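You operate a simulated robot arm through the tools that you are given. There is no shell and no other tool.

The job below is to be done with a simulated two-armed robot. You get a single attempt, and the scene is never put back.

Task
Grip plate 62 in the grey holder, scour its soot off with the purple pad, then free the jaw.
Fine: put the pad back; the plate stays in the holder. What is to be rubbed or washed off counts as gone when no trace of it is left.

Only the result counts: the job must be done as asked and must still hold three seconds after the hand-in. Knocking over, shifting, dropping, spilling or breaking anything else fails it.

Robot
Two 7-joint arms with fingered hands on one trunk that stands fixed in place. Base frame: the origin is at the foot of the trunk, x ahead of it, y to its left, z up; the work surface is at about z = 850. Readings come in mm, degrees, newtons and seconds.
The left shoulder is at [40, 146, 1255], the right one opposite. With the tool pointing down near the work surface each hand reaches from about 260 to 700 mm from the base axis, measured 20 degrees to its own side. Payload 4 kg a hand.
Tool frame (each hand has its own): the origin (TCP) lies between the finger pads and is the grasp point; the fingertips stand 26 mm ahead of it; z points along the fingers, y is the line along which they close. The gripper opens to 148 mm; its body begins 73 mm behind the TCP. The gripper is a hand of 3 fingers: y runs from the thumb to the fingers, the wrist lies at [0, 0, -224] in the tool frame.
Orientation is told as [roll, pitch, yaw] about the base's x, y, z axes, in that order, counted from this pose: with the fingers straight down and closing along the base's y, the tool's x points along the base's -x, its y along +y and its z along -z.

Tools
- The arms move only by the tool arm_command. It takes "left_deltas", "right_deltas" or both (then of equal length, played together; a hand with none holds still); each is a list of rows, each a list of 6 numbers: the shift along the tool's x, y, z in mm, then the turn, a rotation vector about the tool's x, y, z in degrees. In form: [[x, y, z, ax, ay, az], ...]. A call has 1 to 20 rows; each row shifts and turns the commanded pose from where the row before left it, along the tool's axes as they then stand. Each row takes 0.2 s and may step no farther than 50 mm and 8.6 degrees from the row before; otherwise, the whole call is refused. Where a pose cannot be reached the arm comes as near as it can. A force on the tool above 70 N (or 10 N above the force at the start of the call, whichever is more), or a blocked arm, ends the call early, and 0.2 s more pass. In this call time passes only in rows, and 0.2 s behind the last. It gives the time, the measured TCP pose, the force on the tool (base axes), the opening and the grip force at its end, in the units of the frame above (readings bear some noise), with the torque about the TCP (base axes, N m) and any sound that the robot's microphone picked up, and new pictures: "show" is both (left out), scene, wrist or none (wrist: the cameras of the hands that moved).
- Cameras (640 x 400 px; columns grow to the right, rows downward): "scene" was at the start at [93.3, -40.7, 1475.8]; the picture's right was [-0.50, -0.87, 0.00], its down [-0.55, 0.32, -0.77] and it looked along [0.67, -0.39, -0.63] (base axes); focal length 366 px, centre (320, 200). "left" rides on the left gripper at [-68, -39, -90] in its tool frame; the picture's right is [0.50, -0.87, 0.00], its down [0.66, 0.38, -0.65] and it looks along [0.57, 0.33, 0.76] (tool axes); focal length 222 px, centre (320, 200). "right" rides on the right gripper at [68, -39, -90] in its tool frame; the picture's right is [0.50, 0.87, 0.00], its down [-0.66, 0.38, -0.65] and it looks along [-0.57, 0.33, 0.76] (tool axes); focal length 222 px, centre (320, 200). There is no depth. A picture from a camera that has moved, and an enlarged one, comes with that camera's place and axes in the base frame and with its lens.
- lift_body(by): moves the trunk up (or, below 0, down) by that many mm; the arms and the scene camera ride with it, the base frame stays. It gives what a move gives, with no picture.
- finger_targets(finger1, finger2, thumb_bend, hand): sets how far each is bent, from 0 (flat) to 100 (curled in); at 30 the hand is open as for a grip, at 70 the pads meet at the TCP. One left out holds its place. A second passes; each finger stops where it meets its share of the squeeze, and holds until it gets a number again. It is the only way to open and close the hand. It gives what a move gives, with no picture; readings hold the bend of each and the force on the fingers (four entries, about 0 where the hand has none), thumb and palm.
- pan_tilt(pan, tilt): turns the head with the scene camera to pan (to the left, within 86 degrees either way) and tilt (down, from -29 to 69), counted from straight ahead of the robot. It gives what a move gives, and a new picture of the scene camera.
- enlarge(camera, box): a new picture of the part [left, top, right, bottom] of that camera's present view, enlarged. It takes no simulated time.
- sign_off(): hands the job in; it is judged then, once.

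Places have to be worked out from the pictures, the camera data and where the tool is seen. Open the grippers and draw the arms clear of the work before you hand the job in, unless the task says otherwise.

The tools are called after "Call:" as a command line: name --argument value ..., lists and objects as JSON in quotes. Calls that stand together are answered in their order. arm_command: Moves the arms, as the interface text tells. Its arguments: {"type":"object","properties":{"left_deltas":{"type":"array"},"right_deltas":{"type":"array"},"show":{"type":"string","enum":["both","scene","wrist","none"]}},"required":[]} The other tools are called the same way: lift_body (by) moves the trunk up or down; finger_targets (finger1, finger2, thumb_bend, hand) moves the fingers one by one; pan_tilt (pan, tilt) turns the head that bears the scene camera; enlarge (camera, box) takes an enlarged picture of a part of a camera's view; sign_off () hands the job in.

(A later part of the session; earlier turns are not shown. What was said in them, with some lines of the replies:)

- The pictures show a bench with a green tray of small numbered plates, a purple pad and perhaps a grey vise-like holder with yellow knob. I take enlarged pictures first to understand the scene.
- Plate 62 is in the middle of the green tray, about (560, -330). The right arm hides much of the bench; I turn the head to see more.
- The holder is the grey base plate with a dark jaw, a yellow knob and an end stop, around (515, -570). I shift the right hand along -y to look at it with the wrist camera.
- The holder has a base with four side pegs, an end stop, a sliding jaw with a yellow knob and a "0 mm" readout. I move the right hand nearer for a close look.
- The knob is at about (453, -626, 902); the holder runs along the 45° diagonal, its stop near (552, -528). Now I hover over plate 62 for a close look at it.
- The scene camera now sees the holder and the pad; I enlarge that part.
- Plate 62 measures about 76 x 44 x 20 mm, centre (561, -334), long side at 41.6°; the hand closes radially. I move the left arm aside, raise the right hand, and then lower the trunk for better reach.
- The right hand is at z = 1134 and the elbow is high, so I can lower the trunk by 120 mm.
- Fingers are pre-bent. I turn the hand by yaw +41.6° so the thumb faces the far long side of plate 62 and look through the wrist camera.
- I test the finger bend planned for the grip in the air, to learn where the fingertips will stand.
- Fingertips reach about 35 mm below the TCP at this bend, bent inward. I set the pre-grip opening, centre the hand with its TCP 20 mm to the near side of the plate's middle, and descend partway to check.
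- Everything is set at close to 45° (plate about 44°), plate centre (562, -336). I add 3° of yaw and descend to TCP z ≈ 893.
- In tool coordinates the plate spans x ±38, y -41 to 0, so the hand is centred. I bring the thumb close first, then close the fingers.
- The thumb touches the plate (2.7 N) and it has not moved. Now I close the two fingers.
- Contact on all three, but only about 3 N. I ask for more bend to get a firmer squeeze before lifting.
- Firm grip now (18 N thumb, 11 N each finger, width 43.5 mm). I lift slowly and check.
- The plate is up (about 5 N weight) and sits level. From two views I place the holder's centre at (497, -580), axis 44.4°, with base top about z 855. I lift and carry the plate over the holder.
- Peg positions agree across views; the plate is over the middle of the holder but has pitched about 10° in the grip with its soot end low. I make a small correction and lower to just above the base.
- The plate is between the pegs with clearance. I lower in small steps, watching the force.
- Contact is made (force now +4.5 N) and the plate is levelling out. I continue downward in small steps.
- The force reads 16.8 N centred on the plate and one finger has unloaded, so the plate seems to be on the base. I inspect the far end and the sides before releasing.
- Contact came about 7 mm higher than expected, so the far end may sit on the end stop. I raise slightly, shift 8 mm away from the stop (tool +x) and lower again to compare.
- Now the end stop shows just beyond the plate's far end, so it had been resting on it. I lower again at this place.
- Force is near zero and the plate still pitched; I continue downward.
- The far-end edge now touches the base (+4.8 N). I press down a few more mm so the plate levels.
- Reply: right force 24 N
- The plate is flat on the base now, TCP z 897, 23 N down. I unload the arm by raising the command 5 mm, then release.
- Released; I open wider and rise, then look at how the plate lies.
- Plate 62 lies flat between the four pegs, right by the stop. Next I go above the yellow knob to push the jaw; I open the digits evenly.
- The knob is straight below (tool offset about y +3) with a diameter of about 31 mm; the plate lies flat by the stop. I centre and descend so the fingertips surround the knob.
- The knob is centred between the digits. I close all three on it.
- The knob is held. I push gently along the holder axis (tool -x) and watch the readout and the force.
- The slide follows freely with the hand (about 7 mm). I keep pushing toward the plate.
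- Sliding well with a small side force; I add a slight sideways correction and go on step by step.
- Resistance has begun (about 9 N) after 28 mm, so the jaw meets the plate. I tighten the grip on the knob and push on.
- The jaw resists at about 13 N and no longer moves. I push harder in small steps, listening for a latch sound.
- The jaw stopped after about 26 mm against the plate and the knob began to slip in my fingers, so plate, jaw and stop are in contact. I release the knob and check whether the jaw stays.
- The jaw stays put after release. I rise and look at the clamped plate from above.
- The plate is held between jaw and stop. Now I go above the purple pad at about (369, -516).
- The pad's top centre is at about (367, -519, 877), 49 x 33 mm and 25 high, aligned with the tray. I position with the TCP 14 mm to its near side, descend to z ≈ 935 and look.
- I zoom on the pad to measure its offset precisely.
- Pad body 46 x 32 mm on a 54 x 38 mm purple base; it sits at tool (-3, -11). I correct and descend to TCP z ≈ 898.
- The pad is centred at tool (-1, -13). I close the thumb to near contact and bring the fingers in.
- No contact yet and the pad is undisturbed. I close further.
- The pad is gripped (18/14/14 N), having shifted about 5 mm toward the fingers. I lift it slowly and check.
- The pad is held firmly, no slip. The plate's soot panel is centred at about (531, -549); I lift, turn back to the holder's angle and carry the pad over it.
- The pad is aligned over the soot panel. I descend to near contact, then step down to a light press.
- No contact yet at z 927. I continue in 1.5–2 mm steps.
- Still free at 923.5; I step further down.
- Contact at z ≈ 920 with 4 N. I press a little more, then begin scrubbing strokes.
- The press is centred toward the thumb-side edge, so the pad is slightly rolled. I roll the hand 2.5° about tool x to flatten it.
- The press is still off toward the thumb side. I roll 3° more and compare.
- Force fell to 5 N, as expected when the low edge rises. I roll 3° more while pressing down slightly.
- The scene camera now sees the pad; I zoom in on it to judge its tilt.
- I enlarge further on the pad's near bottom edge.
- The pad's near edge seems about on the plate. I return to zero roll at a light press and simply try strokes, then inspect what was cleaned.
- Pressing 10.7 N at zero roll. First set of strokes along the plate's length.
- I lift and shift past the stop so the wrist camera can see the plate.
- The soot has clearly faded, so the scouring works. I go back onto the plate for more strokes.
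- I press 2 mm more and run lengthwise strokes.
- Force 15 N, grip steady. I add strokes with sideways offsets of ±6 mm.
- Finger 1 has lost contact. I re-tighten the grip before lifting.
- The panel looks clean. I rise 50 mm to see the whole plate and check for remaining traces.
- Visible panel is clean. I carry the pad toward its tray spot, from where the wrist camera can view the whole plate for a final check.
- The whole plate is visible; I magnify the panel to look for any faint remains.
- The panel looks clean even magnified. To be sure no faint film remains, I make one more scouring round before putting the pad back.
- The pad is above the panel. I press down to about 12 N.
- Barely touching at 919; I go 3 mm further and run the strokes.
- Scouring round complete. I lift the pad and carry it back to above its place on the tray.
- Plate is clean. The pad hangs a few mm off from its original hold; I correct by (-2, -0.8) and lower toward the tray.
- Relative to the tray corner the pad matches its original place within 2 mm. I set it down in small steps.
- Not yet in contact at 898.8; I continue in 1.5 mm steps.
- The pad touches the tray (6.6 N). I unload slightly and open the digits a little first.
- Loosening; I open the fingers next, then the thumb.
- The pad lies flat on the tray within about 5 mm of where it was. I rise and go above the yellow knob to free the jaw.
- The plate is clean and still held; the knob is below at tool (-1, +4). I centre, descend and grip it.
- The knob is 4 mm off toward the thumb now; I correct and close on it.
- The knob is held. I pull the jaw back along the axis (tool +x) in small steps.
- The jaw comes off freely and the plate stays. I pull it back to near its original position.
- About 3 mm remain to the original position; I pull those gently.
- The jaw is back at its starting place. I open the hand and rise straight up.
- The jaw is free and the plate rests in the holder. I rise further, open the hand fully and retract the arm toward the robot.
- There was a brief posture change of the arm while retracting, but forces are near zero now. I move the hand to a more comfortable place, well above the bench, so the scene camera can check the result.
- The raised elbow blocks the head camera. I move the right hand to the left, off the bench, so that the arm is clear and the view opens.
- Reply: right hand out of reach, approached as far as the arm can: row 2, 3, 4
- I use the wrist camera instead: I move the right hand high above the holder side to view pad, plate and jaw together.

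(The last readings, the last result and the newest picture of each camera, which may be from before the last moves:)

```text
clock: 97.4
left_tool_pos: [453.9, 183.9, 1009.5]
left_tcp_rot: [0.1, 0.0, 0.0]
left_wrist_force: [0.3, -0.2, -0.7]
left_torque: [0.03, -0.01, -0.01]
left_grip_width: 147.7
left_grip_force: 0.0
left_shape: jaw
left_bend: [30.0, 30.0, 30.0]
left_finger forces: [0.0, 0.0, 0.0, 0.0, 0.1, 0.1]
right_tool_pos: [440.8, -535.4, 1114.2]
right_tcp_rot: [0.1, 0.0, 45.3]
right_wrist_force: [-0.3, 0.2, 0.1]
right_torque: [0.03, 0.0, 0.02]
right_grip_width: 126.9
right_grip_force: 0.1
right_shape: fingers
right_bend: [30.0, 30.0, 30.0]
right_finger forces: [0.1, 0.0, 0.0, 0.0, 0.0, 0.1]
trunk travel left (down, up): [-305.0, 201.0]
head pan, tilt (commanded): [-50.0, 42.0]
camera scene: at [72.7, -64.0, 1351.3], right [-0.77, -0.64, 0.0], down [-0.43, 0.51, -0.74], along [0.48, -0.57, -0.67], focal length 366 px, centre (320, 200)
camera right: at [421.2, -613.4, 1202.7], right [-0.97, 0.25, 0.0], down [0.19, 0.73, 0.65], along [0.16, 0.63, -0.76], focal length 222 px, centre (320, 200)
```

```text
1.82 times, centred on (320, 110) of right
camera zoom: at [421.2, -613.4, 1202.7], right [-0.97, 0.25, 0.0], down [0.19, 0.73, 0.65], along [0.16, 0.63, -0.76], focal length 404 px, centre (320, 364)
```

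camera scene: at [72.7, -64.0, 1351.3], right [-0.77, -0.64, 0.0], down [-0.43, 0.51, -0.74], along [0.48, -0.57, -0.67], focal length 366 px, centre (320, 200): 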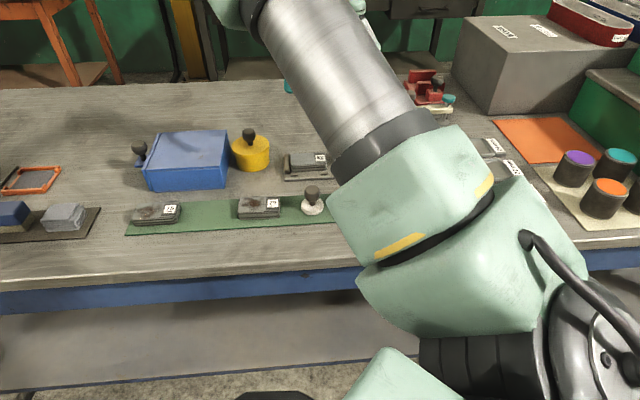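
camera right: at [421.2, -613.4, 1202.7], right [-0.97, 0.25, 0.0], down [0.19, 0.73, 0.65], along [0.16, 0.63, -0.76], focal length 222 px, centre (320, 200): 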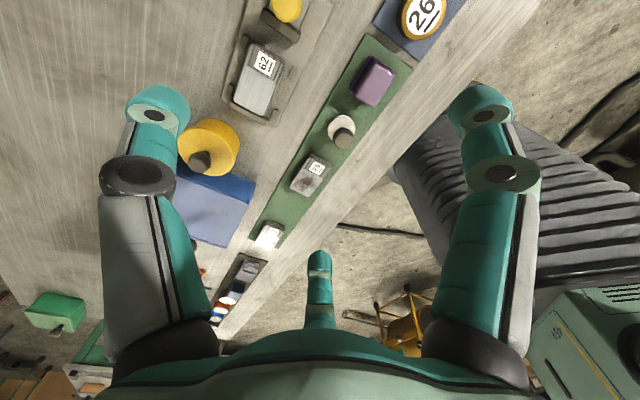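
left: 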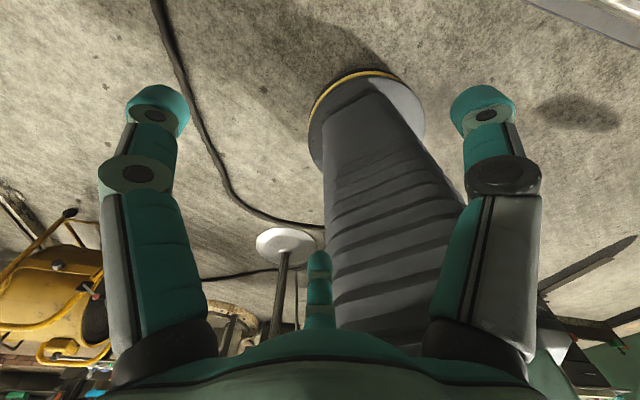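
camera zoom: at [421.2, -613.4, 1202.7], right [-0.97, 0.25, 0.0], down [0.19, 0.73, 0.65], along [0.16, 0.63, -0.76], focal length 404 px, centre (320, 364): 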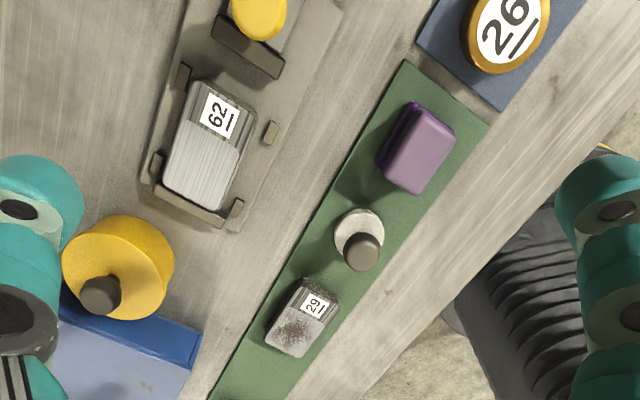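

All items are in place: the plate is clean in the holder, the jaw is back and the pad is on the tray. I withdraw the right hand a bit toward the robot and higher.

Call:
arm_command --right_deltas '[[4.4, 30, -5, 0, 0, 0], [4.4, 30, -5, 0, 0, 0], [4.4, 30, -5, 0, 0, 0]]' --show "both"

Call:
enlarge --camera "right" --box '[120, 0, 360, 160]'

```text
clock: 98.2
left_tool_pos: [453.9, 186.8, 1009.1]
left_tcp_rot: [-0.1, 0.0, -0.1]
left_wrist_force: [-0.9, 0.5, 0.0]
left_torque: [-0.04, -0.01, -0.01]
left_grip_width: 148.1
left_grip_force: 0.0
left_shape: jaw
left_bend: [30.0, 30.0, 30.0]
left_finger forces: [0.0, 0.1, 0.0, 0.1, 0.1, 0.0]
right_tool_pos: [365.5, -478.8, 1131.1]
right_tcp_rot: [-0.3, 0.1, 45.4]
right_wrist_force: [-0.6, -0.2, -0.5]
right_torque: [0.03, 0.0, -0.01]
right_grip_width: 126.7
right_grip_force: 0.2
right_shape: fingers
right_bend: [30.0, 30.0, 30.0]
right_finger forces: [0.0, 0.0, 0.0, 0.0, 0.0, 0.1]
trunk travel left (down, up): [-305.0, 201.0]
head pan, tilt (commanded): [-50.0, 42.0]
camera scene: at [72.1, -61.0, 1351.5], right [-0.77, -0.64, 0.0], down [-0.43, 0.51, -0.74], along [0.48, -0.57, -0.67], focal length 366 px, centre (320, 200)
camera right: at [347.0, -556.5, 1220.9], right [-0.97, 0.25, 0.0], down [0.19, 0.73, 0.65], along [0.17, 0.63, -0.76], focal length 222 px, centre (320, 200)
```

scene: 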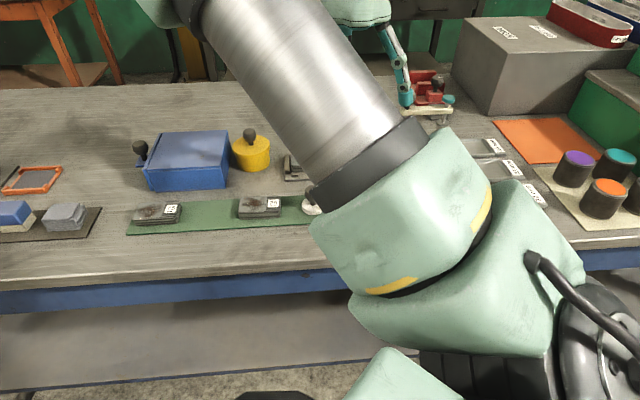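
right: 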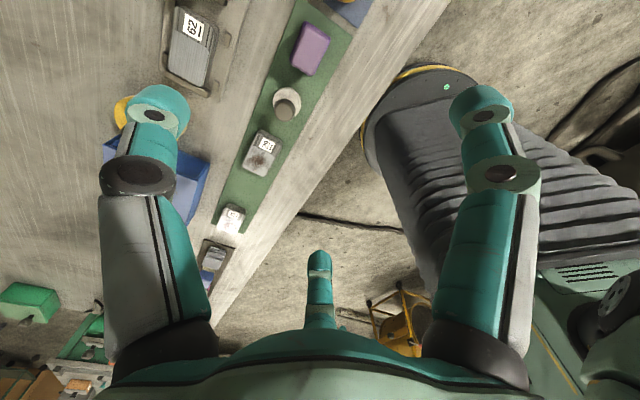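

```text
2.50 times, centred on (240, 80) of right
camera zoom: at [347.0, -556.5, 1220.9], right [-0.97, 0.25, 0.0], down [0.19, 0.73, 0.65], along [0.17, 0.63, -0.76], focal length 555 px, centre (520, 500)
```

zoom: 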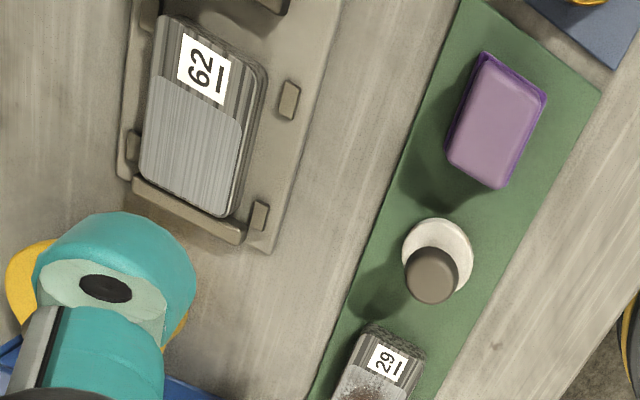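

The plate is clean and lies in the holder, the jaw is free, and the pad is back on the tray. Both hands are open and well above the work, so I hand in.

Call:
sign_off

```text
The job is handed in.
```

The job is handed in. Plate 62 is in the grey holder with its soot scoured off, and the jaw is pulled back to where it started. The purple pad is back on the green tray. No result of the judging has come back yet.

- **Plate:** I gripped it between the jaw and the end stop and scoured it in three rounds. Magnified pictures after the second round showed no soot left on the panel. The third round was a precaution against a film too faint to see.
- **Setting it in:** the far end first came down on the end stop. I lifted it, shifted it 8 mm and set it down flat before moving the jaw.
- **Pad:** it sits flat on the tray, about 5 mm from its original spot.
- **Jaw:** the "0 mm" readout next to the holder never changed, so I judged the grip by the push-back on the jaw and the pictures.
- **Retracting:** the right arm changed posture abruptly once, high above the bench, with a brief force on the hand. Later pictures show everything else where it was.

Both hands are open and well above the bench, the right one about 280 mm over the tray.
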